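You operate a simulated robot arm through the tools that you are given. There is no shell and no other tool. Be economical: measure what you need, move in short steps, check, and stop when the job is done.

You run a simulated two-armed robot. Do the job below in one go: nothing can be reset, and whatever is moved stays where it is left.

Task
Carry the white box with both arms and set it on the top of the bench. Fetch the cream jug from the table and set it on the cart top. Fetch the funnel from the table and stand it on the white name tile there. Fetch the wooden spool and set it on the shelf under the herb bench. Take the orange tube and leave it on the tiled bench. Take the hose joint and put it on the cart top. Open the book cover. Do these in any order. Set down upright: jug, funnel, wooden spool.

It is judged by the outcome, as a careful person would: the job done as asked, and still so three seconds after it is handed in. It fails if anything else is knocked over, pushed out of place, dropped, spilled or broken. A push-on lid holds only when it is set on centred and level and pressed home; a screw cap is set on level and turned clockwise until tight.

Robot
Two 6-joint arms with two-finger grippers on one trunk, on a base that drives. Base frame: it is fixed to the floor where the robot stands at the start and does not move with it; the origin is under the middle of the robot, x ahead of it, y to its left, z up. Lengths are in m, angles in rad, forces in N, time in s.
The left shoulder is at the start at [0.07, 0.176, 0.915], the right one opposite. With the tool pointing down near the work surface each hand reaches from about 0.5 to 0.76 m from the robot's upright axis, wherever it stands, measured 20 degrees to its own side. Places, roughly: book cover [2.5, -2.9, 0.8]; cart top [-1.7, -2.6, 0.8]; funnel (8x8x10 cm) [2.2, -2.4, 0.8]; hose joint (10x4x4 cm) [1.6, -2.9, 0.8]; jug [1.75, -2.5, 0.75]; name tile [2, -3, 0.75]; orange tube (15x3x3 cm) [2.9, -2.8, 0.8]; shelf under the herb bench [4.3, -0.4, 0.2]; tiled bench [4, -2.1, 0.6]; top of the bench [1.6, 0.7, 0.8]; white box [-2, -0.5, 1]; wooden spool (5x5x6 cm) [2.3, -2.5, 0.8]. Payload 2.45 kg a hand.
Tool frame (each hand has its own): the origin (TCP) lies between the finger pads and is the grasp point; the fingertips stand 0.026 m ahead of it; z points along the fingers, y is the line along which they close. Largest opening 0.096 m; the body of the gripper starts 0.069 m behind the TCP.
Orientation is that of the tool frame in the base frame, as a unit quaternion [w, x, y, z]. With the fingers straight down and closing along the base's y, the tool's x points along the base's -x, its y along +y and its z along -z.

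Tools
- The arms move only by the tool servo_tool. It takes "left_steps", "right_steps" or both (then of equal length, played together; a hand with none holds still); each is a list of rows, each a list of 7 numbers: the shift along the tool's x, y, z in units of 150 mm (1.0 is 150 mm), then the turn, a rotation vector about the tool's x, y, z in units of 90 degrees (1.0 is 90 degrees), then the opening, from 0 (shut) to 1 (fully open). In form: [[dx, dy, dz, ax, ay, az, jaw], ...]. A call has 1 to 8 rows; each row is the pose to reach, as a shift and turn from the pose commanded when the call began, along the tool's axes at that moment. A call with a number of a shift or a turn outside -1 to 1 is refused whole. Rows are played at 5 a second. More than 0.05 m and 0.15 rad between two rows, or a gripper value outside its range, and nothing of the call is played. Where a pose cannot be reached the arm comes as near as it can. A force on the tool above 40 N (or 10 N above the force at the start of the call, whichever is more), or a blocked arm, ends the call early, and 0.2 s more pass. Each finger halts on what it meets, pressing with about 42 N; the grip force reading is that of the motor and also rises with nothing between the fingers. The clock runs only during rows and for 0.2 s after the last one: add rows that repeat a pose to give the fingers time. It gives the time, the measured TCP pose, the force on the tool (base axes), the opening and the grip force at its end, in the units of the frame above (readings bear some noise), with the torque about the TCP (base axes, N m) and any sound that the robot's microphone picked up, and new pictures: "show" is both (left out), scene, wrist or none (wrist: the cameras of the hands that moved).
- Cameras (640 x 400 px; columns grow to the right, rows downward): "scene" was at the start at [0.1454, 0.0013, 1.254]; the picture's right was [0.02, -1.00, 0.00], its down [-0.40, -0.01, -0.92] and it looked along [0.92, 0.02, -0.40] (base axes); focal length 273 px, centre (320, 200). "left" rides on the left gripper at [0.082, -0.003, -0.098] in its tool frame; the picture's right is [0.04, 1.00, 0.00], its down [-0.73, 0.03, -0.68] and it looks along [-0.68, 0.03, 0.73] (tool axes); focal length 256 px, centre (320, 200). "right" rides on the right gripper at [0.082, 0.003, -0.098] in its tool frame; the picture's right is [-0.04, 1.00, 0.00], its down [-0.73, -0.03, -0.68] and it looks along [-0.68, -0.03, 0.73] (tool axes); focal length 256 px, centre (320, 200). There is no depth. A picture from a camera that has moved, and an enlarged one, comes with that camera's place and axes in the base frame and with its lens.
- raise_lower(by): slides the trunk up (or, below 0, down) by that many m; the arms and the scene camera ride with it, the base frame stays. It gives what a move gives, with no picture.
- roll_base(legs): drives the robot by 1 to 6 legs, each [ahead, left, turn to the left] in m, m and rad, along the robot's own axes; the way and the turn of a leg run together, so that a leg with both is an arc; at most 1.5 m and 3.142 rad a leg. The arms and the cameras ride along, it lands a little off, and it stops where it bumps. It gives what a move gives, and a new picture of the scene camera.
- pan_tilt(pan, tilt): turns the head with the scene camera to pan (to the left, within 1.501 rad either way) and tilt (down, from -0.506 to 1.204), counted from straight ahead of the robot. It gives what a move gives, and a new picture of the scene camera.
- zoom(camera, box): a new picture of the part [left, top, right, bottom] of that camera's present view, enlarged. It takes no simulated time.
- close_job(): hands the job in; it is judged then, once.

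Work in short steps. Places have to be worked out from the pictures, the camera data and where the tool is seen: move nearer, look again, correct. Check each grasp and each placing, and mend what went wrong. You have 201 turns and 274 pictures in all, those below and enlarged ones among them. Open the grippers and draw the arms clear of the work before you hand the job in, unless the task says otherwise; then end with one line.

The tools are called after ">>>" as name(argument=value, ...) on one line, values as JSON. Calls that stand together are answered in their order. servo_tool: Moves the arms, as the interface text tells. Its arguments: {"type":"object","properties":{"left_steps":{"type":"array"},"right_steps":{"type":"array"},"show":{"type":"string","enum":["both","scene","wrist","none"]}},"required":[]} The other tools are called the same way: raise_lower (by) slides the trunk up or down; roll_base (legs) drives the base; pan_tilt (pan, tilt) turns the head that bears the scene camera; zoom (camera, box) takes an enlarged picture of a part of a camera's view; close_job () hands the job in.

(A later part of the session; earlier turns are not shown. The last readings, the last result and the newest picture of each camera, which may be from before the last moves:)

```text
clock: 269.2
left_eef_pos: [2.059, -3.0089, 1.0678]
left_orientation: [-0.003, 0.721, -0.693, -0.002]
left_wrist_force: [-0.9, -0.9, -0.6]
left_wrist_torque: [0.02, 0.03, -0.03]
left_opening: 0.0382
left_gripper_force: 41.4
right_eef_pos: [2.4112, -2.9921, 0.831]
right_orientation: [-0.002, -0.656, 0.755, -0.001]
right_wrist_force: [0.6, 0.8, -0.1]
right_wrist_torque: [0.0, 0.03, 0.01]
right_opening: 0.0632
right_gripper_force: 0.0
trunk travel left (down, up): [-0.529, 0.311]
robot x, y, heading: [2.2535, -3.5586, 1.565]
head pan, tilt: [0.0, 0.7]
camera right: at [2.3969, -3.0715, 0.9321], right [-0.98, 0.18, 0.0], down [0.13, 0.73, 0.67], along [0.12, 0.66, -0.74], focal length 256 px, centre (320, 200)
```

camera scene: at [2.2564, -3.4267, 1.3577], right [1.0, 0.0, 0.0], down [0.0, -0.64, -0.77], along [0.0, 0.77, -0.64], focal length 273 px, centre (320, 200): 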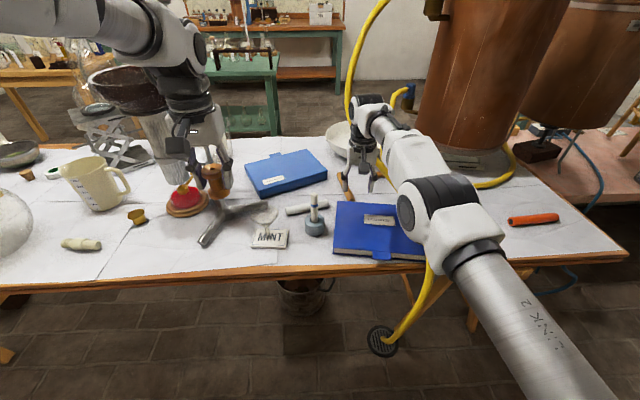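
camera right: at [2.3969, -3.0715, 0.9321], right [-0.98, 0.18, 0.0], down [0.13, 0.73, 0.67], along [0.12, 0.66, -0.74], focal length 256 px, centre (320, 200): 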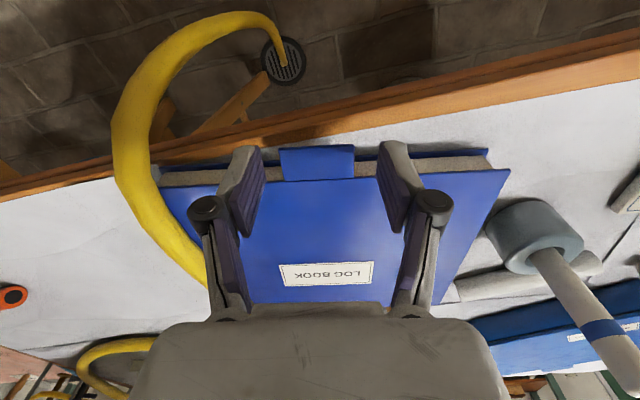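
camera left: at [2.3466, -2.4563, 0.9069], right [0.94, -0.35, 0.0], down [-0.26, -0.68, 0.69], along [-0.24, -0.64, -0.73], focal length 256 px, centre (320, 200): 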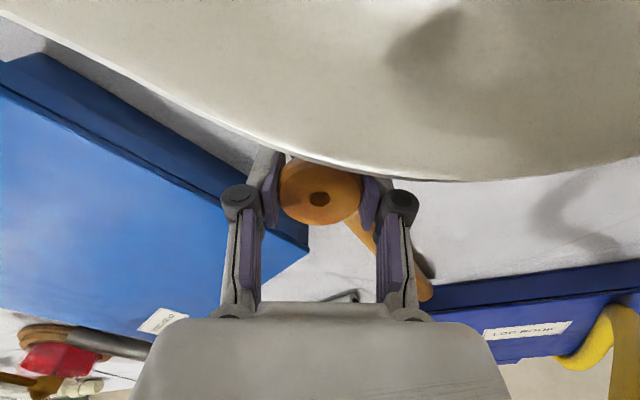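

Aligned; the pads would overlap ~7 mm of the tab end. I descend 4 cm and close.

>>> servo_tool(right_steps=[[0, 0, 0.13, 0, 0, 0, 0.66], [0, 0, 0.265, 0, 0, 0, 0.66], [0, 0, 0.265, 0, 0, 0, 0.5], [0, 0, 0.265, 0, 0, 0, 0.46], [0, 0, 0.265, 0, 0, 0, 0.46]], show="none")

>>> servo_tool(right_steps=[[-0.006, 0, -0.133, 0, 0, 0, 0.46], [-0.023, 0, -0.265, 0, 0, 0, 0.46], [-0.052, 0, -0.395, 0, 0, 0, 0.46], [-0.092, 0, -0.522, 0, 0, 0, 0.46], [-0.143, 0, -0.645, 0, 0, 0, 0.46]], show="wrist")

```text
clock: 270.4
left_eef_pos: [2.0586, -3.0095, 1.0683]
left_orientation: [-0.004, 0.721, -0.693, -0.002]
left_wrist_force: [-0.4, 0.2, 0.4]
left_wrist_torque: [-0.01, 0.02, 0.01]
left_opening: 0.0382
left_gripper_force: 41.8
right_eef_pos: [2.4116, -2.9919, 0.794]
right_orientation: [-0.002, -0.656, 0.755, -0.001]
right_wrist_force: [3.8, 0.5, 1.6]
right_wrist_torque: [0.32, 0.01, 0.06]
right_opening: 0.0463
right_gripper_force: 41.9
trunk travel left (down, up): [-0.529, 0.311]
robot x, y, heading: [2.2511, -3.5618, 1.57]
head pan, tilt: [0.0, 0.7]
```

```text
clock: 271.6
left_eef_pos: [2.058, -3.0083, 1.0673]
left_orientation: [-0.002, 0.721, -0.693, -0.002]
left_wrist_force: [-0.3, 0.2, 0.0]
left_wrist_torque: [-0.02, 0.04, 0.0]
left_opening: 0.0383
left_gripper_force: 42.1
right_eef_pos: [2.4147, -2.9707, 0.8889]
right_orientation: [-0.002, -0.656, 0.755, -0.001]
right_wrist_force: [-0.4, -0.3, -5.3]
right_wrist_torque: [-1.0, 0.41, 0.0]
right_opening: 0.0462
right_gripper_force: 42.4
trunk travel left (down, up): [-0.529, 0.311]
robot x, y, heading: [2.2506, -3.5585, 1.565]
head pan, tilt: [0.0, 0.7]
camera right: at [2.3998, -3.0498, 0.9894], right [-0.98, 0.18, 0.0], down [0.13, 0.73, 0.67], along [0.12, 0.66, -0.74], focal length 256 px, centre (320, 200)
```

right: 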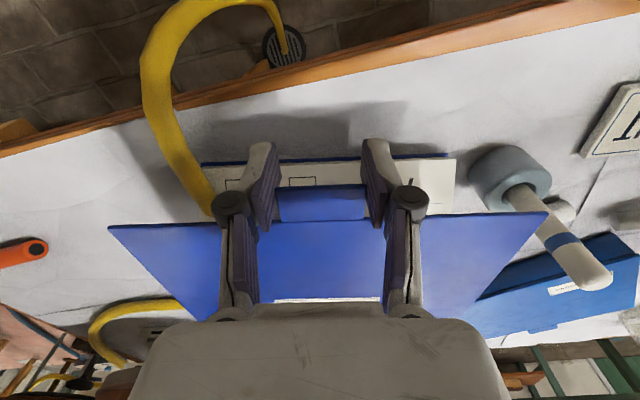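

Even so the pads hold the tab rigidly and lift the book. I lay it down again and release; then I'll hook it from the south with one finger under the tab, hand horizontal.

>>> servo_tool(right_steps=[[0.051, 0, 0.123, 0, 0, 0, 0.46], [0.091, 0, 0.25, 0, 0, 0, 0.46], [0.12, 0, 0.38, 0, 0, 0, 0.46], [0.137, 0, 0.512, 0, 0, 0, 0.46], [0.143, 0, 0.64, 0, 0, 0, 0.46], [0.143, 0, 0.64, 0, 0, 0, 0.66], [0.143, 0, 0.5, 0, 0, 0, 0.66], [0.143, 0, 0.2, 0, 0, 0, 0.66]], show="none")

>>> roll_base(legs=[[-0.16, 0, 0]])

>>> raise_lower(by=0.1)

```text
clock: 273.4
left_eef_pos: [2.0582, -3.0091, 1.0688]
left_orientation: [-0.004, 0.721, -0.693, -0.003]
left_wrist_force: [-0.2, -0.5, 0.5]
left_wrist_torque: [0.06, -0.01, 0.01]
left_opening: 0.0383
left_gripper_force: 42.2
right_eef_pos: [2.4108, -2.9942, 0.8606]
right_orientation: [-0.003, -0.656, 0.755, -0.001]
right_wrist_force: [0.3, -1.0, 0.6]
right_wrist_torque: [0.06, -0.02, 0.0]
right_opening: 0.0633
right_gripper_force: 0.1
trunk travel left (down, up): [-0.529, 0.311]
robot x, y, heading: [2.2557, -3.5678, 1.564]
head pan, tilt: [0.0, 0.7]
```

```text
clock: 274.9
left_eef_pos: [2.0583, -3.168, 1.068]
left_orientation: [-0.003, 0.721, -0.693, -0.002]
left_wrist_force: [0.3, -0.2, -0.6]
left_wrist_torque: [0.03, -0.02, 0.02]
left_opening: 0.0384
left_gripper_force: 42.7
right_eef_pos: [2.4129, -3.152, 0.8599]
right_orientation: [-0.002, -0.657, 0.754, -0.001]
right_wrist_force: [0.0, -0.6, 0.3]
right_wrist_torque: [0.0, 0.02, -0.01]
right_opening: 0.0634
right_gripper_force: 0.1
trunk travel left (down, up): [-0.529, 0.311]
robot x, y, heading: [2.2504, -3.7182, 1.57]
head pan, tilt: [0.0, 0.7]
camera scene: at [2.256, -3.5855, 1.3576], right [1.0, 0.0, 0.0], down [0.0, -0.64, -0.77], along [0.0, 0.76, -0.64], focal length 273 px, centre (320, 200)
```

scene: 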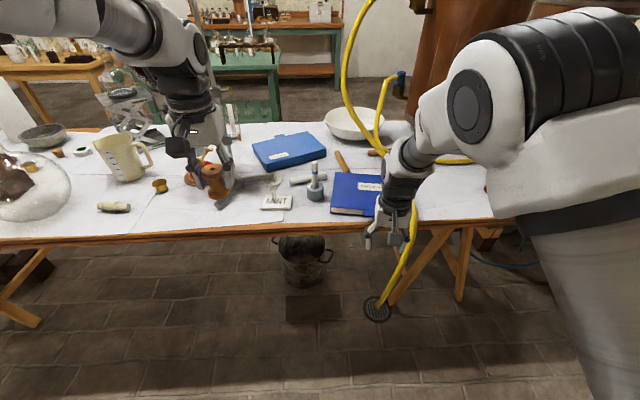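

```text
clock: 276.2
left_eef_pos: [2.058, -3.1676, 1.1686]
left_orientation: [-0.003, 0.72, -0.693, -0.002]
left_wrist_force: [0.0, 0.0, -0.7]
left_wrist_torque: [-0.02, 0.0, 0.05]
left_opening: 0.038
left_gripper_force: 41.9
right_eef_pos: [2.4126, -3.1506, 0.9594]
right_orientation: [-0.003, -0.656, 0.755, -0.001]
right_wrist_force: [0.0, 0.2, -0.6]
right_wrist_torque: [-0.01, 0.02, -0.01]
right_opening: 0.0636
right_gripper_force: 0.0
trunk travel left (down, up): [-0.629, 0.211]
robot x, y, heading: [2.2504, -3.7202, 1.571]
head pan, tilt: [0.0, 0.7]
```

I rotate the right hand to point north horizontally (same as for the box), in two stages.

>>> servo_tool(right_steps=[[-0.08, 0, -0.05, 0.0481, -0.0481, -0.0481, 0.85], [-0.16, 0, -0.1, 0.0962, -0.0962, -0.0962, 0.85], [-0.24, 0, -0.15, 0.1443, -0.1443, -0.1443, 0.85], [-0.32, 0, -0.2, 0.1925, -0.1925, -0.1925, 0.85], [-0.4, 0, -0.25, 0.2406, -0.2406, -0.2406, 0.85], [-0.48, 0, -0.3, 0.2887, -0.2887, -0.2887, 0.85], [-0.56, 0, -0.35, 0.3368, -0.3368, -0.3368, 0.85], [-0.64, 0, -0.4, 0.3849, -0.3849, -0.3849, 0.85]], show="none")

>>> servo_tool(right_steps=[[0, 0, 0, 0.0481, -0.0481, -0.0481, 0.85], [0, 0, 0, 0.0962, -0.0962, -0.0962, 0.85], [0, 0, 0, 0.1443, -0.1443, -0.1443, 0.85], [0, 0, 0, 0.1925, -0.1925, -0.1925, 0.85], [0, 0, 0, 0.2406, -0.2406, -0.2406, 0.85], [0, 0, 0, 0.2887, -0.2887, -0.2887, 0.85], [0, 0, 0, 0.3368, -0.3368, -0.3368, 0.85], [0, 0, 0, 0.3849, -0.3849, -0.3849, 0.85]], show="both")

```text
clock: 278.2
left_eef_pos: [2.058, -3.1692, 1.1662]
left_orientation: [-0.003, 0.721, -0.693, -0.002]
left_wrist_force: [-0.2, -0.2, -0.2]
left_wrist_torque: [-0.01, -0.02, 0.02]
left_opening: 0.0383
left_gripper_force: 42.1
right_eef_pos: [2.4711, -3.0409, 1.0254]
right_orientation: [-0.392, 0.773, -0.498, 0.015]
right_wrist_force: [0.5, 0.3, 0.2]
right_wrist_torque: [0.0, 0.0, 0.02]
right_opening: 0.0816
right_gripper_force: 0.0
right hand out of reach, approached as far as the arm can: row 5, 6, 7, 8
trunk travel left (down, up): [-0.629, 0.211]
robot x, y, heading: [2.2558, -3.7196, 1.568]
head pan, tilt: [0.0, 0.7]
stopped in row 8 (right hand): the arm was blocked; the commanded pose is now the measured one
```

```text
clock: 280.0
left_eef_pos: [2.0604, -3.1681, 1.167]
left_orientation: [-0.003, 0.721, -0.693, -0.002]
left_wrist_force: [-0.2, -0.1, 0.2]
left_wrist_torque: [-0.01, 0.02, 0.01]
left_opening: 0.0383
left_gripper_force: 41.9
right_eef_pos: [2.4685, -3.0411, 1.0247]
right_orientation: [-0.703, 0.705, -0.087, 0.046]
right_wrist_force: [-0.6, 0.0, -0.8]
right_wrist_torque: [-0.03, -0.01, 0.01]
right_opening: 0.0813
right_gripper_force: 0.1
trunk travel left (down, up): [-0.629, 0.211]
robot x, y, heading: [2.2515, -3.7196, 1.567]
head pan, tilt: [0.0, 0.7]
camera scene: at [2.257, -3.5843, 1.4576], right [1.0, 0.0, 0.0], down [0.0, -0.64, -0.76], along [0.0, 0.76, -0.64], focal length 273 px, centre (320, 200)
camera right: at [2.5301, -3.1528, 1.0196], right [-0.1, 0.01, -1.0], down [-0.84, -0.53, 0.08], along [-0.53, 0.85, 0.06], focal length 256 px, centre (320, 200)
```

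scene: 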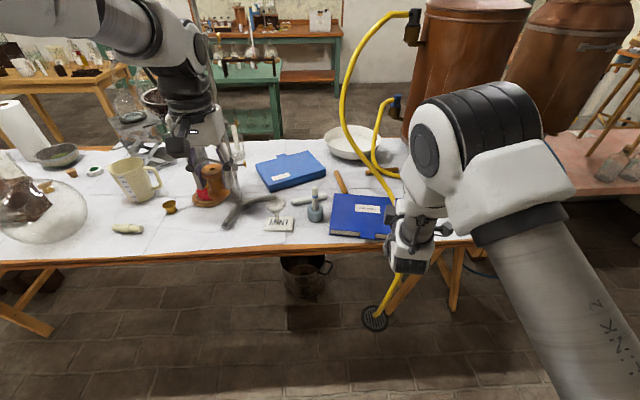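
right: 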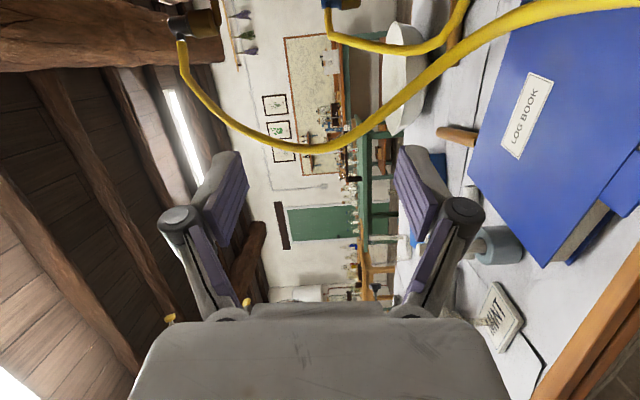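

The hand now points north along the book's normal. I zoom to re-measure the tab, and lower the trunk 0.15.

>>> raise_lower(by=-0.15)

>>> zoom(camera="scene", box=[310, 160, 430, 260])

>>> zoom(camera="right", box=[320, 0, 640, 400])

```text
clock: 281.7
left_eef_pos: [2.0579, -3.1693, 1.0182]
left_orientation: [-0.004, 0.721, -0.693, -0.003]
left_wrist_force: [-0.8, 0.0, -0.2]
left_wrist_torque: [-0.01, 0.0, -0.01]
left_opening: 0.0381
left_gripper_force: 42.4
right_eef_pos: [2.4688, -3.0421, 0.8761]
right_orientation: [-0.703, 0.704, -0.089, 0.046]
right_wrist_force: [0.3, 0.0, -0.5]
right_wrist_torque: [-0.01, -0.01, -0.05]
right_opening: 0.0816
right_gripper_force: 0.0
trunk travel left (down, up): [-0.479, 0.361]
robot x, y, heading: [2.2577, -3.7137, 1.569]
head pan, tilt: [0.0, 0.7]
```

```text
4.00 times, centred on (370, 210) of scene
camera zoom: at [2.256, -3.5853, 1.3077], right [1.0, 0.0, 0.0], down [0.0, -0.64, -0.76], along [0.0, 0.76, -0.64], focal length 1092 px, centre (120, 160)
```

zoom: 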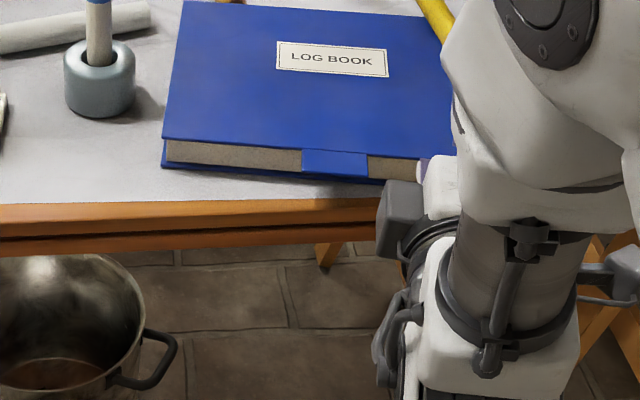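

```text
1.00 times, centred on (480, 200) of right (not enlarged: the box is as wide or as high as the picture)
camera zoom: at [2.5298, -3.1535, 0.8705], right [-0.1, 0.01, -1.0], down [-0.85, -0.53, 0.08], along [-0.53, 0.85, 0.06], focal length 256 px, centre (160, 200)
```

zoom: 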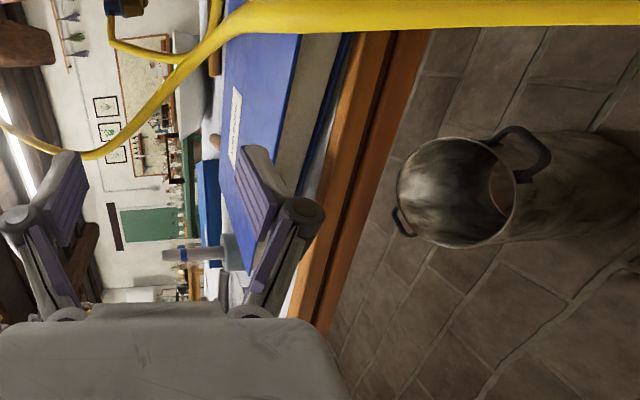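

Tab end ≈(2.414,-2.975). I bring the lower fingertip just south of it at the right height.

>>> servo_tool(right_steps=[[-0.14, 0.1, 0, 0, 0, 0, 0.85], [-0.28, 0.2, 0.03, 0, 0, 0, 0.85], [-0.42, 0.35, 0.06, 0, 0, 0, 0.85], [-0.42, 0.478, 0.08, 0, 0, 0, 0.85], [-0.42, 0.478, 0.08, 0, 0, 0, 0.85]], show="both")

>>> zoom(camera="scene", box=[310, 180, 430, 260])

```text
clock: 282.9
left_eef_pos: [2.0581, -3.1691, 1.0177]
left_orientation: [-0.004, 0.721, -0.693, -0.003]
left_wrist_force: [0.9, -0.1, 0.4]
left_wrist_torque: [0.0, 0.01, 0.0]
left_opening: 0.0382
left_gripper_force: 41.9
right_eef_pos: [2.4044, -3.0178, 0.809]
right_orientation: [-0.703, 0.704, -0.087, 0.047]
right_wrist_force: [1.0, -1.0, 0.2]
right_wrist_torque: [0.01, -0.01, 0.02]
right_opening: 0.0817
right_gripper_force: 0.0
trunk travel left (down, up): [-0.479, 0.361]
robot x, y, heading: [2.2538, -3.7167, 1.568]
head pan, tilt: [0.0, 0.7]
camera scene: at [2.2558, -3.5853, 1.3077], right [1.0, 0.0, 0.0], down [0.0, -0.64, -0.76], along [0.0, 0.76, -0.64], focal length 273 px, centre (320, 200)
camera right: at [2.4656, -3.1293, 0.8026], right [-0.1, 0.01, -1.0], down [-0.85, -0.53, 0.08], along [-0.53, 0.85, 0.06], focal length 256 px, centre (320, 200)
```

scene: 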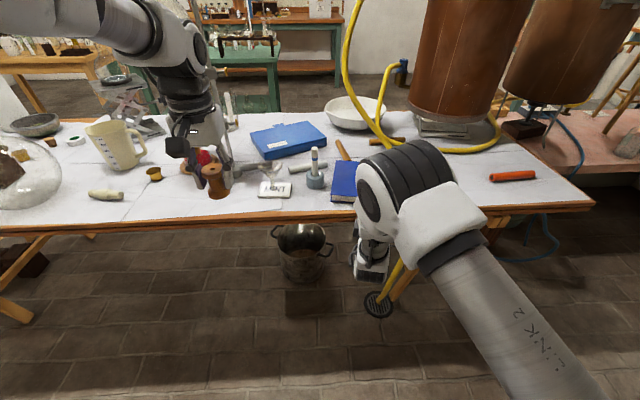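
right: 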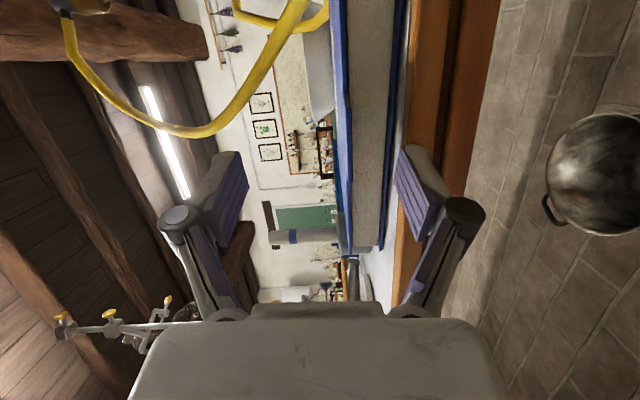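

```text
5.00 times, centred on (370, 220) of scene
camera zoom: at [2.2558, -3.5853, 1.3077], right [1.0, 0.0, 0.0], down [0.0, -0.64, -0.76], along [0.0, 0.76, -0.64], focal length 1365 px, centre (70, 100)
```

zoom: 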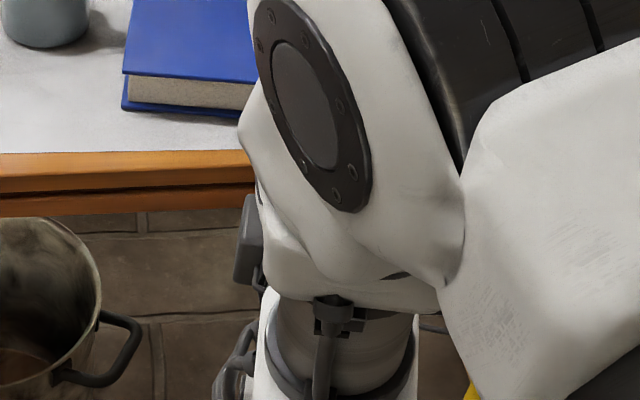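

The tab underside is at ≈0.79 and table ≈0.753, so I raise 6 mm and slide the lower finger 3.5 cm under the tab.

>>> servo_tool(right_steps=[[0, -0.04, 0, 0, 0, 0, 0.85], [0, -0.04, 0.1, 0, 0, 0, 0.85], [0, -0.04, 0.2, 0, 0, 0, 0.85], [0, -0.04, 0.235, 0, 0, 0, 0.85]], show="wrist")

```text
clock: 283.9
left_eef_pos: [2.0577, -3.1685, 1.0181]
left_orientation: [-0.003, 0.72, -0.694, -0.003]
left_wrist_force: [0.6, -0.6, -0.2]
left_wrist_torque: [0.02, 0.0, -0.03]
left_opening: 0.0382
left_gripper_force: 42.2
right_eef_pos: [2.4122, -2.9836, 0.8146]
right_orientation: [-0.703, 0.704, -0.088, 0.047]
right_wrist_force: [0.4, -2.1, 2.9]
right_wrist_torque: [-0.12, -0.01, 0.01]
right_opening: 0.0815
right_gripper_force: 0.0
trunk travel left (down, up): [-0.479, 0.361]
robot x, y, heading: [2.2493, -3.721, 1.573]
head pan, tilt: [0.0, 0.7]
camera right: at [2.4734, -3.0948, 0.8088], right [-0.1, 0.01, -1.0], down [-0.85, -0.53, 0.08], along [-0.53, 0.85, 0.06], focal length 256 px, centre (320, 200)
```

right: 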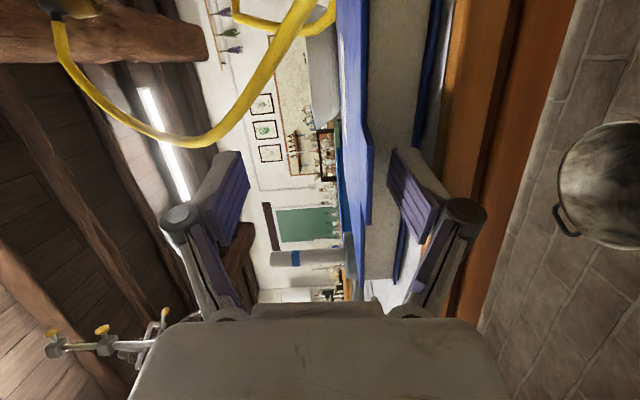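

Finger is under the tab. Now I lift along the hinge arc to ~35°.

>>> servo_tool(right_steps=[[0, -0.05, -0.02, 0, 0, 0, 0.85], [0, -0.227, -0.015, 0, 0, 0, 0.85], [0, -0.344, 0, 0, 0, 0, 0.85], [0, -0.46, 0.03, 0, 0, 0, 0.85], [0, -0.573, 0.065, 0, 0, 0, 0.85], [0, -0.684, 0.11, 0, 0, 0, 0.85], [0, -0.79, 0.165, 0, 0, 0, 0.85], [0, -0.89, 0.23, 0, 0, 0, 0.85]], show="both")

```text
clock: 285.7
left_eef_pos: [2.058, -3.1687, 1.0178]
left_orientation: [-0.004, 0.72, -0.694, -0.002]
left_wrist_force: [0.4, 0.8, 0.7]
left_wrist_torque: [0.01, -0.01, 0.05]
left_opening: 0.0381
left_gripper_force: 41.8
right_eef_pos: [2.4259, -2.95, 0.9479]
right_orientation: [-0.703, 0.704, -0.086, 0.047]
right_wrist_force: [0.1, 0.0, 0.8]
right_wrist_torque: [0.0, 0.0, 0.0]
right_opening: 0.0819
right_gripper_force: 0.3
trunk travel left (down, up): [-0.479, 0.361]
robot x, y, heading: [2.2535, -3.7211, 1.565]
head pan, tilt: [0.0, 0.7]
camera scene: at [2.2562, -3.5852, 1.3076], right [1.0, 0.0, 0.0], down [0.0, -0.64, -0.76], along [0.0, 0.76, -0.64], focal length 273 px, centre (320, 200)
camera right: at [2.4875, -3.0611, 0.9417], right [-0.1, 0.01, -1.0], down [-0.85, -0.53, 0.08], along [-0.53, 0.85, 0.06], focal length 256 px, centre (320, 200)
```

scene: 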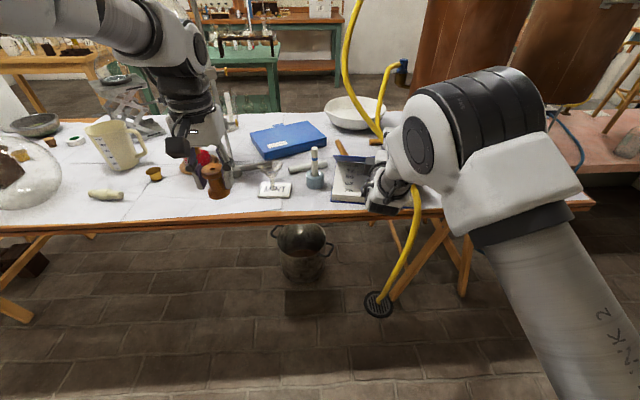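
right: 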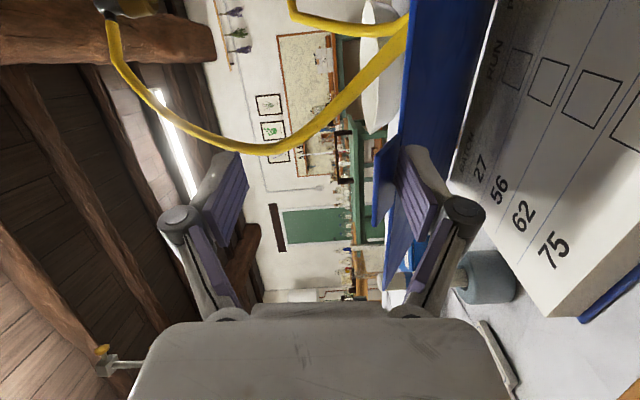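

It works: the cover rises on the finger and the book stays. Continue to ~65°.

>>> servo_tool(right_steps=[[0, -0.095, 0.073, 0, 0, 0, 0.85], [0, -0.183, 0.153, 0, 0, 0, 0.85], [0, -0.263, 0.241, 0, 0, 0, 0.85], [0, -0.329, 0.336, 0, 0, 0, 0.85], [0, -0.386, 0.437, 0, 0, 0, 0.85], [0, -0.436, 0.543, 0, 0, 0, 0.85]], show="wrist")

```text
clock: 287.1
left_eef_pos: [2.0586, -3.1683, 1.0178]
left_orientation: [-0.004, 0.721, -0.693, -0.003]
left_wrist_force: [-0.3, 0.0, -0.6]
left_wrist_torque: [-0.01, 0.03, -0.05]
left_opening: 0.0384
left_gripper_force: 42.0
right_eef_pos: [2.4459, -2.8697, 1.01]
right_orientation: [-0.703, 0.705, -0.088, 0.046]
right_wrist_force: [0.2, 0.7, -0.6]
right_wrist_torque: [0.0, -0.02, 0.0]
right_opening: 0.0817
right_gripper_force: 0.2
trunk travel left (down, up): [-0.479, 0.361]
robot x, y, heading: [2.2495, -3.7208, 1.567]
head pan, tilt: [0.0, 0.7]
camera right: at [2.5074, -2.9807, 1.005], right [-0.1, 0.01, -1.0], down [-0.85, -0.53, 0.08], along [-0.53, 0.85, 0.06], focal length 256 px, centre (320, 200)
```

right: 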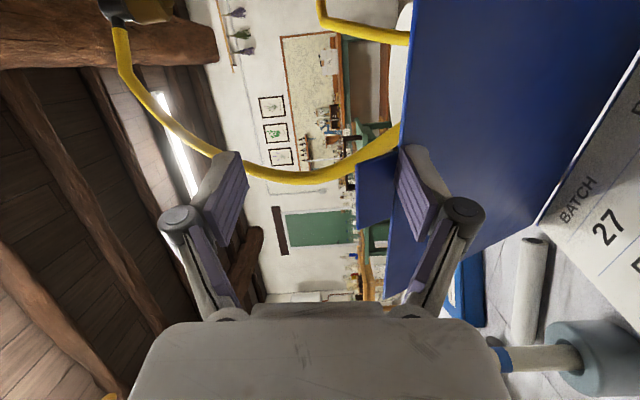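

Going well. Push further north past vertical.

>>> servo_tool(right_steps=[[0, -0.03, 0.112, 0, 0, 0, 0.85], [0, -0.06, 0.224, 0, 0, 0, 0.85], [0, -0.07, 0.34, 0, 0, 0, 0.85], [0, -0.08, 0.457, 0, 0, 0, 0.85], [0, -0.08, 0.577, 0, 0, 0, 0.85], [0, -0.08, 0.697, 0, 0, 0, 0.85]], show="wrist")

```text
clock: 288.5
left_eef_pos: [2.0586, -3.1681, 1.0173]
left_orientation: [-0.002, 0.721, -0.693, -0.001]
left_wrist_force: [-0.5, -0.2, -0.7]
left_wrist_torque: [-0.07, 0.03, 0.01]
left_opening: 0.0383
left_gripper_force: 42.2
right_eef_pos: [2.4672, -2.7672, 1.0207]
right_orientation: [-0.703, 0.705, -0.088, 0.044]
right_wrist_force: [0.2, 0.2, 0.7]
right_wrist_torque: [0.0, 0.0, 0.02]
right_opening: 0.0816
right_gripper_force: 0.0
trunk travel left (down, up): [-0.479, 0.361]
robot x, y, heading: [2.2549, -3.7173, 1.569]
head pan, tilt: [0.0, 0.7]
camera right: at [2.5271, -2.8779, 1.0152], right [-0.1, 0.01, -1.0], down [-0.84, -0.53, 0.08], along [-0.53, 0.85, 0.06], focal length 256 px, centre (320, 200)
```

right: 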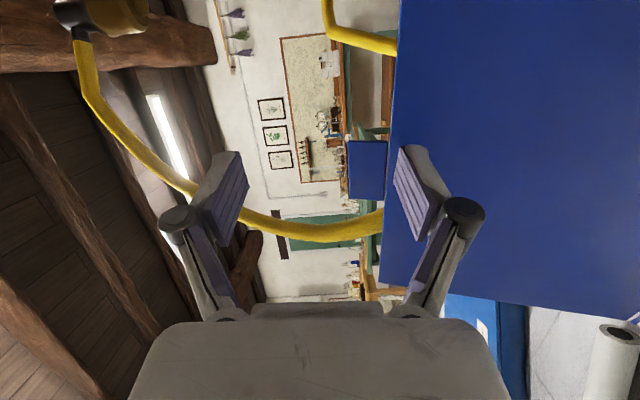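

Nearly vertical. Push 6–7 cm more.

>>> servo_tool(right_steps=[[0, 0, 0.1, 0, 0, 0, 0.85], [0, 0, 0.2, 0, 0, 0, 0.85], [0, 0.02, 0.3, 0, 0, 0, 0.85], [0, 0.05, 0.4, 0, 0, 0, 0.85], [0, 0.08, 0.47, 0, 0, 0, 0.85]], show="both")

```text
clock: 289.7
left_eef_pos: [2.0585, -3.1674, 1.0183]
left_orientation: [-0.003, 0.721, -0.693, -0.002]
left_wrist_force: [0.5, 0.4, 0.1]
left_wrist_torque: [-0.01, -0.02, 0.02]
left_opening: 0.0384
left_gripper_force: 42.0
right_eef_pos: [2.466, -2.7628, 1.021]
right_orientation: [-0.703, 0.705, -0.088, 0.045]
right_wrist_force: [-1.0, 0.5, -0.1]
right_wrist_torque: [-0.02, 0.0, 0.02]
right_opening: 0.0815
right_gripper_force: 0.1
right hand out of reach, approached as far as the arm can: row 1, 2, 3, 4, 5
trunk travel left (down, up): [-0.479, 0.361]
robot x, y, heading: [2.2547, -3.7225, 1.568]
head pan, tilt: [0.0, 0.7]
camera scene: at [2.256, -3.585, 1.3076], right [1.0, 0.0, 0.0], down [0.0, -0.64, -0.76], along [0.0, 0.76, -0.64], focal length 273 px, centre (320, 200)
camera right: at [2.5265, -2.8748, 1.0163], right [-0.1, 0.01, -1.0], down [-0.84, -0.53, 0.08], along [-0.53, 0.85, 0.06], focal length 256 px, centre (320, 200)
```

scene: 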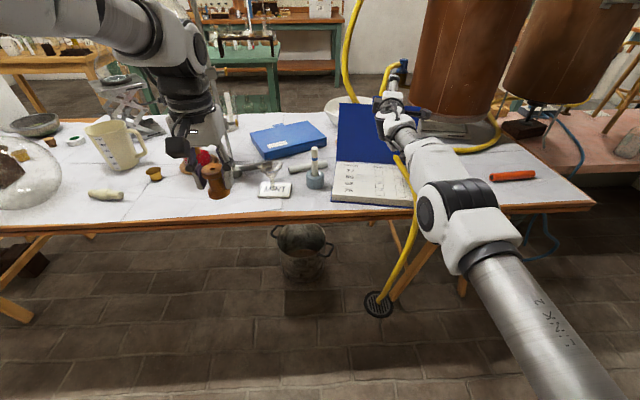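
right: 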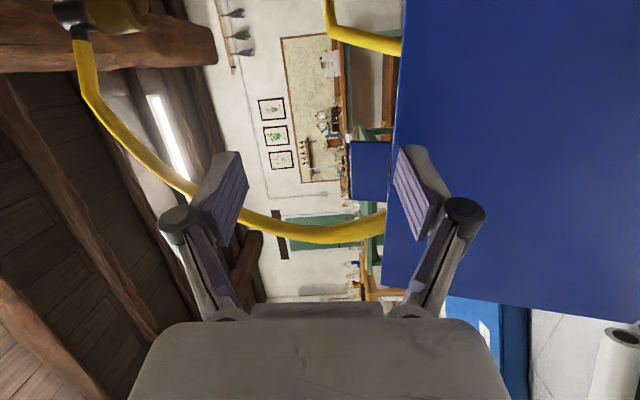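

Arm at full reach; I drive the base ahead 7 cm to push on.

>>> roll_base(legs=[[0.07, 0, 0]])

>>> zoom(camera="right", box=[0, 0, 640, 400])

```text
clock: 290.8
left_eef_pos: [2.058, -3.0988, 1.018]
left_orientation: [-0.003, 0.72, -0.694, -0.002]
left_wrist_force: [-1.0, 0.7, -0.4]
left_wrist_torque: [-0.01, -0.02, -0.01]
left_opening: 0.0385
left_gripper_force: 42.0
right_eef_pos: [2.4659, -2.6929, 1.0216]
right_orientation: [-0.703, 0.704, -0.087, 0.046]
right_wrist_force: [-0.3, -2.9, 1.7]
right_wrist_torque: [-0.11, 0.05, 0.04]
right_opening: 0.082
right_gripper_force: 0.0
trunk travel left (down, up): [-0.479, 0.361]
robot x, y, heading: [2.2547, -3.6507, 1.566]
head pan, tilt: [0.0, 0.7]
camera scene: at [2.2562, -3.5145, 1.3076], right [1.0, 0.0, 0.0], down [0.0, -0.64, -0.76], along [0.0, 0.76, -0.64], focal length 273 px, centre (320, 200)
```

scene: 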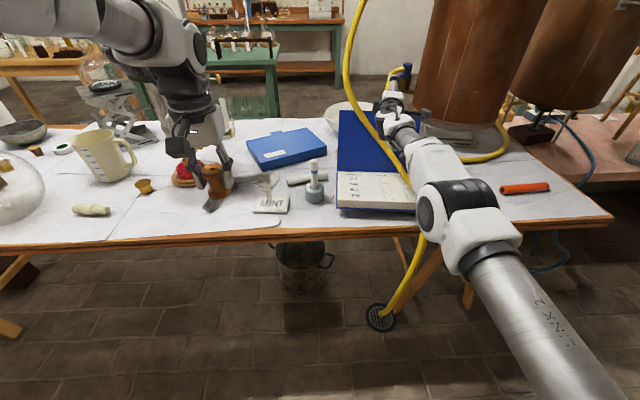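

```text
1.00 times, centred on (320, 200) of right (not enlarged: the box is as wide or as high as the picture)
camera zoom: at [2.527, -2.8046, 1.0164], right [-0.1, 0.01, -1.0], down [-0.84, -0.53, 0.08], along [-0.53, 0.85, 0.06], focal length 256 px, centre (320, 200)
```

zoom: 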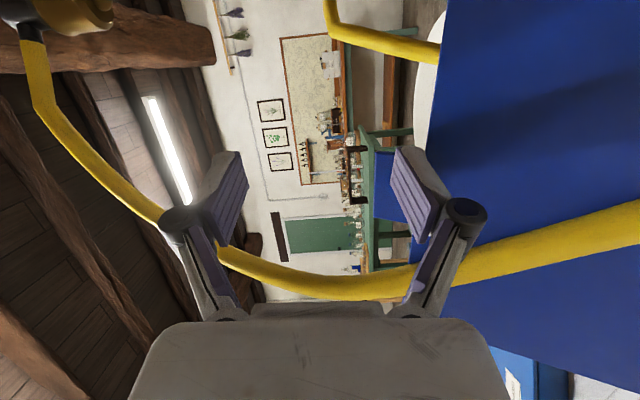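

The cover is at ≈110° and now resists – likely its stop. I back off and see whether it stays open.

>>> roll_base(legs=[[-0.2, 0, 0]])

>>> zoom(camera="scene", box=[240, 60, 480, 260])

```text
clock: 292.5
left_eef_pos: [2.0552, -3.2851, 1.0121]
left_orientation: [0.001, 0.721, -0.693, 0.001]
left_wrist_force: [-0.2, 0.2, 0.3]
left_wrist_torque: [0.03, 0.0, -0.01]
left_opening: 0.038
left_gripper_force: 41.9
right_eef_pos: [2.4627, -2.8799, 1.0126]
right_orientation: [-0.7, 0.708, -0.086, 0.046]
right_wrist_force: [0.8, 0.1, -0.2]
right_wrist_torque: [-0.02, -0.01, -0.02]
right_opening: 0.0818
right_gripper_force: 0.1
trunk travel left (down, up): [-0.479, 0.361]
robot x, y, heading: [2.2536, -3.8443, 1.571]
head pan, tilt: [0.0, 0.7]
stopped in leg 1: the robot was blocked; the commanded pose is now the measured one
camera scene: at [2.2542, -3.6991, 1.3065], right [1.0, 0.0, 0.0], down [0.0, -0.65, -0.76], along [0.0, 0.76, -0.65], focal length 273 px, centre (320, 200)
```

scene: 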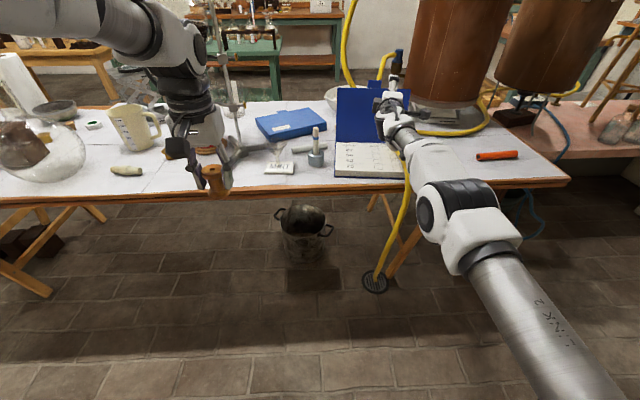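

```text
2.00 times, centred on (360, 160) of scene
camera zoom: at [2.2542, -3.6991, 1.3065], right [1.0, 0.0, 0.0], down [0.0, -0.65, -0.76], along [0.0, 0.76, -0.65], focal length 546 px, centre (240, 280)
```

zoom: 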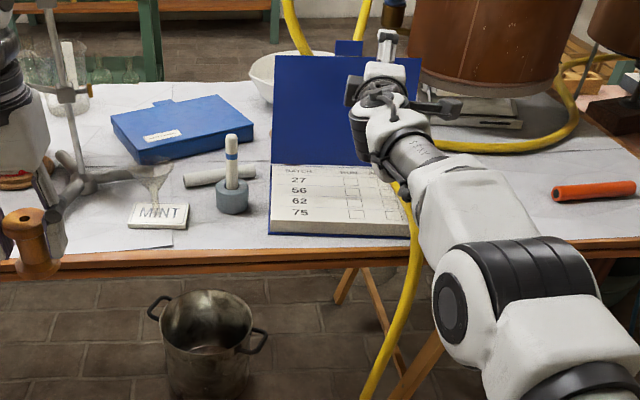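

The cover stays open by itself. I move ahead 4 cm (I touched something behind), pull the hand back and turn it down again.

>>> roll_base(legs=[[0.04, 0, 0]])

>>> servo_tool(right_steps=[[0, 0, -0.25, 0, 0, 0, 0.85], [0, -0.1, -0.5, 0, 0, 0, 0.85], [0, -0.2, -0.75, 0, 0, 0, 0.85], [0, -0.3, -1.0, 0, 0, 0, 0.85]], show="none")

>>> servo_tool(right_steps=[[0, -0.05, 0, -0.0481, 0.0481, 0.0481, 1], [0, -0.1, 0, -0.0962, 0.0962, 0.0962, 1], [0, -0.15, 0, -0.1443, 0.1443, 0.1443, 1], [0, -0.2, 0, -0.1925, 0.1925, 0.1925, 1], [0, -0.25, 0, -0.2406, 0.2406, 0.2406, 1], [0, -0.3, 0, -0.2887, 0.2887, 0.2887, 1], [0, -0.35, 0, -0.3368, 0.3368, 0.3368, 1], [0, -0.4, 0, -0.3849, 0.3849, 0.3849, 1]], show="none")

>>> servo_tool(right_steps=[[0, 0, 0, -0.0481, 0.0481, 0.0481, 1], [0, 0, 0, -0.0962, 0.0962, 0.0962, 1], [0, 0, 0, -0.1443, 0.1443, 0.1443, 1], [0, 0, 0, -0.1925, 0.1925, 0.1925, 1], [0, 0, 0, -0.2406, 0.2406, 0.2406, 1], [0, 0, 0, -0.2887, 0.2887, 0.2887, 1], [0, 0, 0, -0.3368, 0.3368, 0.3368, 1], [0, 0, 0, -0.3849, 0.3849, 0.3849, 1]], show="scene")

```text
clock: 293.3
left_eef_pos: [2.0556, -3.2562, 1.0173]
left_orientation: [-0.004, 0.721, -0.693, -0.002]
left_wrist_force: [0.7, 0.6, -0.3]
left_wrist_torque: [-0.01, 0.0, 0.0]
left_opening: 0.0382
left_gripper_force: 42.1
right_eef_pos: [2.4644, -2.8504, 1.0225]
right_orientation: [-0.703, 0.704, -0.086, 0.045]
right_wrist_force: [0.6, -0.4, 0.0]
right_wrist_torque: [0.03, 0.02, -0.01]
right_opening: 0.0815
right_gripper_force: 0.0
trunk travel left (down, up): [-0.479, 0.361]
robot x, y, heading: [2.2553, -3.8012, 1.567]
head pan, tilt: [0.0, 0.7]
camera scene: at [2.255, -3.6723, 1.3078], right [1.0, 0.0, 0.0], down [0.0, -0.64, -0.77], along [0.0, 0.77, -0.64], focal length 273 px, centre (320, 200)
```

scene: 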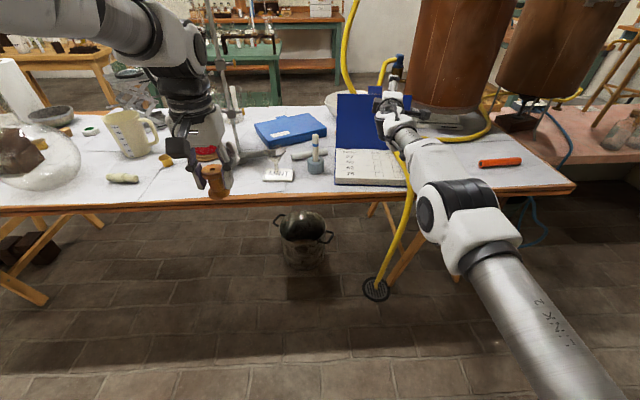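

```text
clock: 294.3
left_eef_pos: [2.056, -3.2564, 1.0185]
left_orientation: [-0.005, 0.721, -0.693, -0.002]
left_wrist_force: [0.1, 0.1, -0.2]
left_wrist_torque: [0.0, 0.02, 0.0]
left_opening: 0.0383
left_gripper_force: 42.3
right_eef_pos: [2.4366, -2.9994, 1.0683]
right_orientation: [-0.703, 0.704, -0.087, 0.045]
right_wrist_force: [-0.7, -0.3, 0.6]
right_wrist_torque: [-0.05, -0.03, -0.01]
right_opening: 0.0818
right_gripper_force: 0.0
trunk travel left (down, up): [-0.479, 0.361]
robot x, y, heading: [2.2503, -3.806, 1.569]
head pan, tilt: [0.0, 0.7]
```

```text
clock: 296.1
left_eef_pos: [2.0565, -3.2532, 1.0163]
left_orientation: [-0.002, 0.721, -0.693, -0.001]
left_wrist_force: [-0.1, 0.1, 0.1]
left_wrist_torque: [-0.03, -0.02, -0.01]
left_opening: 0.0383
left_gripper_force: 42.2
right_eef_pos: [2.4417, -2.9963, 1.124]
right_orientation: [-0.391, 0.777, -0.494, 0.014]
right_wrist_force: [0.5, 1.3, 0.1]
right_wrist_torque: [-0.02, 0.02, -0.02]
right_opening: 0.0958
right_gripper_force: 0.0
trunk travel left (down, up): [-0.479, 0.361]
robot x, y, heading: [2.2537, -3.8085, 1.574]
head pan, tilt: [0.0, 0.7]
```

```text
clock: 297.9
left_eef_pos: [2.0559, -3.2562, 1.0183]
left_orientation: [-0.004, 0.721, -0.693, -0.001]
left_wrist_force: [-0.3, -0.2, 0.2]
left_wrist_torque: [0.01, 0.02, -0.01]
left_opening: 0.038
left_gripper_force: 42.5
right_eef_pos: [2.4539, -3.1047, 1.0851]
right_orientation: [0.027, -0.663, 0.748, 0.018]
right_wrist_force: [-0.3, -0.2, 0.9]
right_wrist_torque: [0.04, -0.02, -0.02]
right_opening: 0.0959
right_gripper_force: 0.0
right hand out of reach, approached as far as the arm can: row 1, 2, 3, 4, 5, 6, 7, 8
trunk travel left (down, up): [-0.479, 0.361]
robot x, y, heading: [2.2541, -3.8068, 1.567]
head pan, tilt: [0.0, 0.7]
camera scene: at [2.2545, -3.673, 1.3078], right [1.0, 0.0, 0.0], down [0.0, -0.64, -0.77], along [0.0, 0.77, -0.64], focal length 273 px, centre (320, 200)
```

scene: 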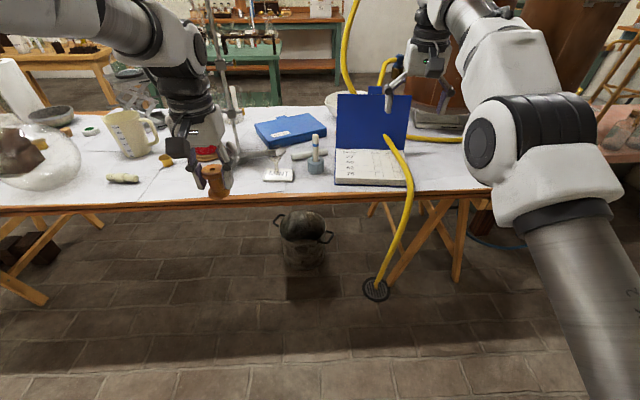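

The book is done. Next the orange tube: I drive round the table's east end to face it from the south-east.

>>> raise_lower(by=0.15)

>>> roll_base(legs=[[0, -1.27, 0], [0.55, 0, 0], [0, 0, 0.98]])

```text
clock: 299.7
left_eef_pos: [2.0566, -3.2548, 1.1673]
left_orientation: [-0.003, 0.721, -0.693, -0.002]
left_wrist_force: [-0.5, -0.1, 0.1]
left_wrist_torque: [-0.01, 0.0, 0.0]
left_opening: 0.038
left_gripper_force: 41.9
right_eef_pos: [2.4549, -3.1017, 1.2339]
right_orientation: [0.026, -0.664, 0.747, 0.015]
right_wrist_force: [-0.3, 0.4, -0.5]
right_wrist_torque: [0.02, -0.02, 0.03]
right_opening: 0.0962
right_gripper_force: 0.0
trunk travel left (down, up): [-0.629, 0.211]
robot x, y, heading: [2.2498, -3.8049, 1.568]
head pan, tilt: [0.0, 0.7]
```

```text
clock: 304.1
left_eef_pos: [2.9494, -3.2182, 1.163]
left_orientation: [0.006, -0.677, 0.735, -0.005]
left_wrist_force: [-2.1, -0.4, -0.3]
left_wrist_torque: [-0.01, -0.22, -0.01]
left_opening: 0.0382
left_gripper_force: 42.2
right_eef_pos: [3.3614, -3.1056, 1.2386]
right_orientation: [0.03, -0.617, 0.786, 0.007]
right_wrist_force: [-2.8, 0.8, -0.3]
right_wrist_torque: [-0.06, -0.27, -0.02]
right_opening: 0.096
right_gripper_force: 0.0
trunk travel left (down, up): [-0.629, 0.211]
robot x, y, heading: [3.0879, -3.7973, 1.45]
head pan, tilt: [0.0, 0.7]
stopped in leg 1: the robot was blocked; the commanded pose is now the measured one
camera scene: at [3.0952, -3.636, 1.4553], right [0.99, -0.12, 0.01], down [-0.07, -0.65, -0.75], along [0.1, 0.75, -0.66], focal length 273 px, centre (320, 200)
```

scene: 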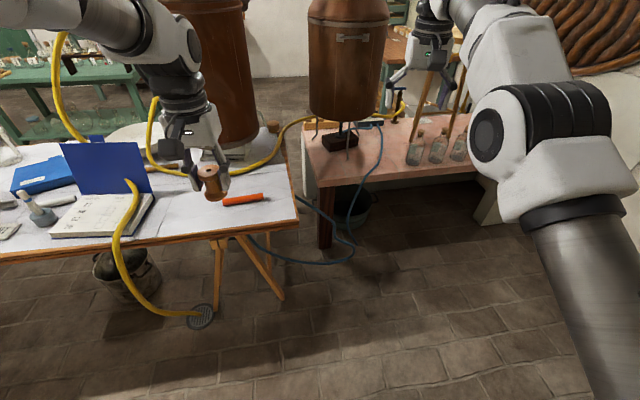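

Something on my right rear blocked. I step back west a bit, go forward to y≈-3.4, then look right.

>>> roll_base(legs=[[0.05, 0.12, 0.12], [0.3, 0, 0]])

>>> pan_tilt(pan=-1.3, tilt=0.6)

```text
clock: 307.0
left_eef_pos: [2.7856, -2.897, 1.1732]
left_orientation: [-0.008, 0.714, -0.7, -0.004]
left_wrist_force: [-0.3, -0.7, 0.1]
left_wrist_torque: [-0.03, 0.02, 0.03]
left_opening: 0.0383
left_gripper_force: 42.3
right_eef_pos: [3.1852, -2.7457, 1.2439]
right_orientation: [0.03, -0.655, 0.754, 0.018]
right_wrist_force: [0.6, -0.8, 0.7]
right_wrist_torque: [0.01, 0.02, -0.01]
right_opening: 0.0963
right_gripper_force: 0.0
trunk travel left (down, up): [-0.629, 0.211]
robot x, y, heading: [2.97, -3.4407, 1.548]
head pan, tilt: [0.0, 0.7]
camera scene: at [2.9762, -3.3058, 1.4578], right [1.0, -0.02, 0.0], down [-0.01, -0.64, -0.77], along [0.02, 0.77, -0.64], focal length 273 px, centre (320, 200)
```

scene: 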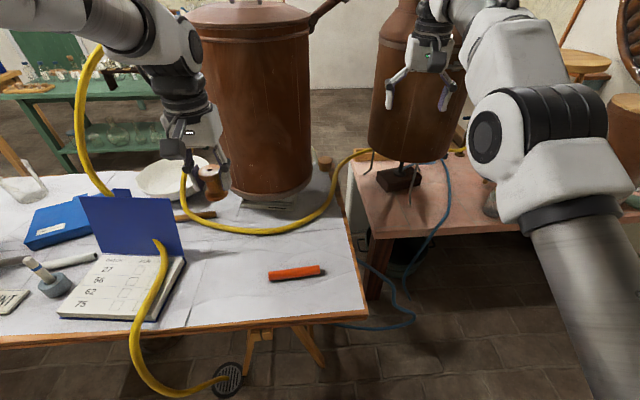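

```text
clock: 308.4
left_eef_pos: [2.7852, -2.8947, 1.1722]
left_orientation: [-0.007, 0.714, -0.7, -0.004]
left_wrist_force: [0.3, -0.7, -0.1]
left_wrist_torque: [0.03, 0.01, 0.02]
left_opening: 0.0381
left_gripper_force: 41.5
right_eef_pos: [3.1867, -2.7453, 1.2441]
right_orientation: [0.029, -0.655, 0.754, 0.019]
right_wrist_force: [0.3, -0.9, 0.0]
right_wrist_torque: [-0.01, 0.0, -0.01]
right_opening: 0.0962
right_gripper_force: 0.0
trunk travel left (down, up): [-0.629, 0.211]
robot x, y, heading: [2.9698, -3.4376, 1.547]
head pan, tilt: [-1.3, 0.6]
camera scene: at [3.0599, -3.3681, 1.4663], right [0.25, -0.97, 0.0], down [-0.55, -0.14, -0.83], along [0.8, 0.2, -0.57], focal length 273 px, centre (320, 200)
```

scene: 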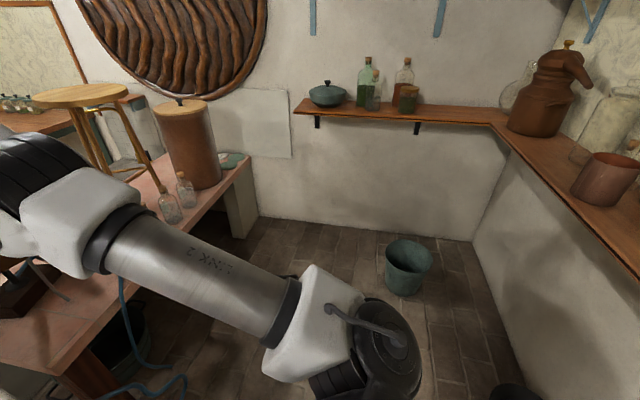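

The way is clear at y≈-3.4. I go to (3.45,-3.23) and turn left to face the tube along its length.

>>> pan_tilt(pan=0.1, tilt=0.7)

>>> roll_base(legs=[[0, -0.48, 0], [0.2, 0, 0], [0, 0, 0.98]])

```text
clock: 310.0
left_eef_pos: [2.7867, -2.8946, 1.1734]
left_orientation: [-0.007, 0.714, -0.7, -0.004]
left_wrist_force: [-0.9, 0.3, -0.1]
left_wrist_torque: [0.0, 0.02, 0.0]
left_opening: 0.0383
left_gripper_force: 42.2
right_eef_pos: [3.1859, -2.7449, 1.2452]
right_orientation: [0.03, -0.655, 0.754, 0.019]
right_wrist_force: [-0.1, 0.0, 0.2]
right_wrist_torque: [-0.01, 0.02, 0.01]
right_opening: 0.096
right_gripper_force: 0.2
trunk travel left (down, up): [-0.629, 0.211]
robot x, y, heading: [2.9712, -3.4369, 1.549]
head pan, tilt: [0.099, 0.7]
camera scene: at [2.9678, -3.305, 1.4576], right [1.0, 0.08, 0.0], down [0.05, -0.64, -0.76], along [-0.06, 0.76, -0.64], focal length 273 px, centre (320, 200)
```

scene: 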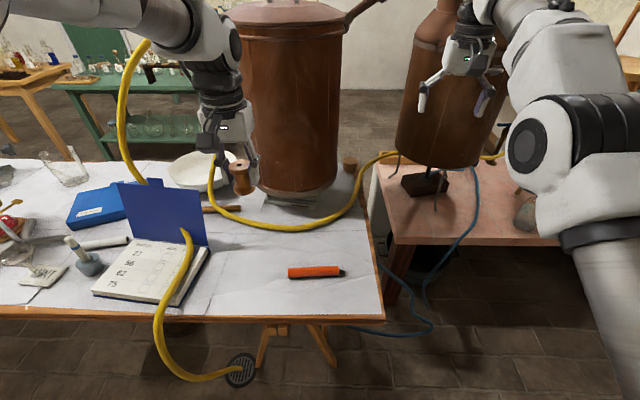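

```text
clock: 316.6
left_eef_pos: [2.9032, -3.1024, 1.174]
left_orientation: [-0.004, 0.959, -0.282, -0.007]
left_wrist_force: [-0.3, 0.3, 0.4]
left_wrist_torque: [-0.03, -0.02, 0.02]
left_opening: 0.0382
left_gripper_force: 41.9
right_eef_pos: [3.0002, -2.6853, 1.2445]
right_orientation: [-0.017, 0.933, -0.357, -0.03]
right_wrist_force: [-0.3, 0.5, 0.1]
right_wrist_torque: [0.01, 0.02, -0.02]
right_opening: 0.096
right_gripper_force: 0.1
trunk travel left (down, up): [-0.629, 0.211]
robot x, y, heading: [3.4495, -3.2522, 2.527]
head pan, tilt: [0.099, 0.7]
camera scene: at [3.3454, -3.181, 1.4576], right [0.49, 0.87, 0.0], down [0.56, -0.32, -0.76], along [-0.67, 0.38, -0.64], focal length 273 px, centre (320, 200)
```

scene: 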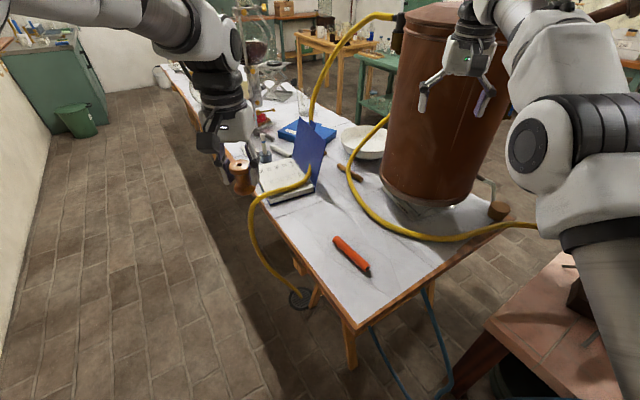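

Tube centre ≈(2.91,-2.823), lying along x. I turn 0.17 more left, lower the trunk, and bring the right hand over it with fingers closing along y.

>>> roll_base(legs=[[0, 0, 0.17]])

>>> raise_lower(by=-0.12)

>>> servo_tool(right_steps=[[0.04, 0.05, 0.15, -0.005, 0.008, -0.08, 1], [0.08, 0.12, 0.3, -0.01, 0.016, -0.16, 1], [0.12, 0.18, 0.5, -0.015, 0.026, -0.24, 1], [0.187, 0.308, 0.7, -0.02, 0.037, -0.36, 1], [0.187, 0.308, 0.9, -0.02, 0.037, -0.36, 0.7]], show="wrist")

```text
clock: 317.6
left_eef_pos: [2.8863, -3.1981, 1.1711]
left_orientation: [-0.002, 0.98, -0.199, -0.008]
left_wrist_force: [-0.5, 0.6, -0.5]
left_wrist_torque: [-0.03, 0.03, -0.01]
left_opening: 0.0382
left_gripper_force: 41.8
right_eef_pos: [2.9129, -2.7702, 1.2439]
right_orientation: [-0.014, 0.961, -0.276, -0.032]
right_wrist_force: [0.1, 0.8, 0.6]
right_wrist_torque: [-0.02, 0.03, 0.02]
right_opening: 0.0956
right_gripper_force: 0.0
trunk travel left (down, up): [-0.629, 0.211]
robot x, y, heading: [3.458, -3.25, 2.695]
head pan, tilt: [0.099, 0.7]
camera scene: at [3.3349, -3.2013, 1.4576], right [0.34, 0.94, 0.0], down [0.61, -0.22, -0.76], along [-0.72, 0.26, -0.64], focal length 273 px, centre (320, 200)
```

scene: 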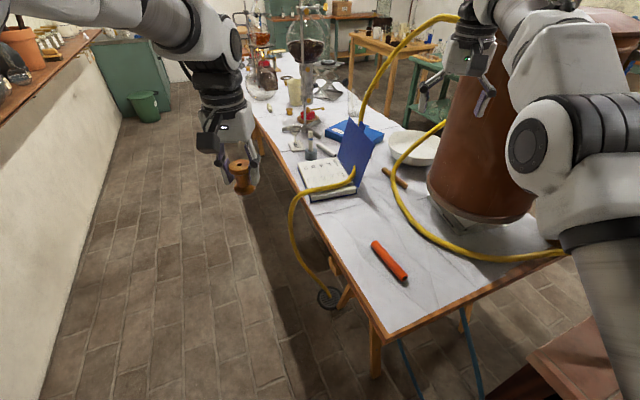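

```text
clock: 319.1
left_eef_pos: [2.8853, -3.1996, 1.053]
left_orientation: [-0.002, 0.98, -0.2, -0.008]
left_wrist_force: [-0.4, 0.0, -0.1]
left_wrist_torque: [-0.02, -0.01, 0.01]
left_opening: 0.0382
left_gripper_force: 41.9
right_eef_pos: [2.9117, -2.7703, 1.1263]
right_orientation: [-0.014, 0.96, -0.277, -0.032]
right_wrist_force: [-0.1, -0.5, 0.0]
right_wrist_torque: [-0.01, 0.02, -0.02]
right_opening: 0.0961
right_gripper_force: 0.0
trunk travel left (down, up): [-0.509, 0.331]
robot x, y, heading: [3.4569, -3.2558, 2.698]
head pan, tilt: [0.099, 0.7]
```

```text
refused: row 4 steps farther than a row can; nothing moved
```

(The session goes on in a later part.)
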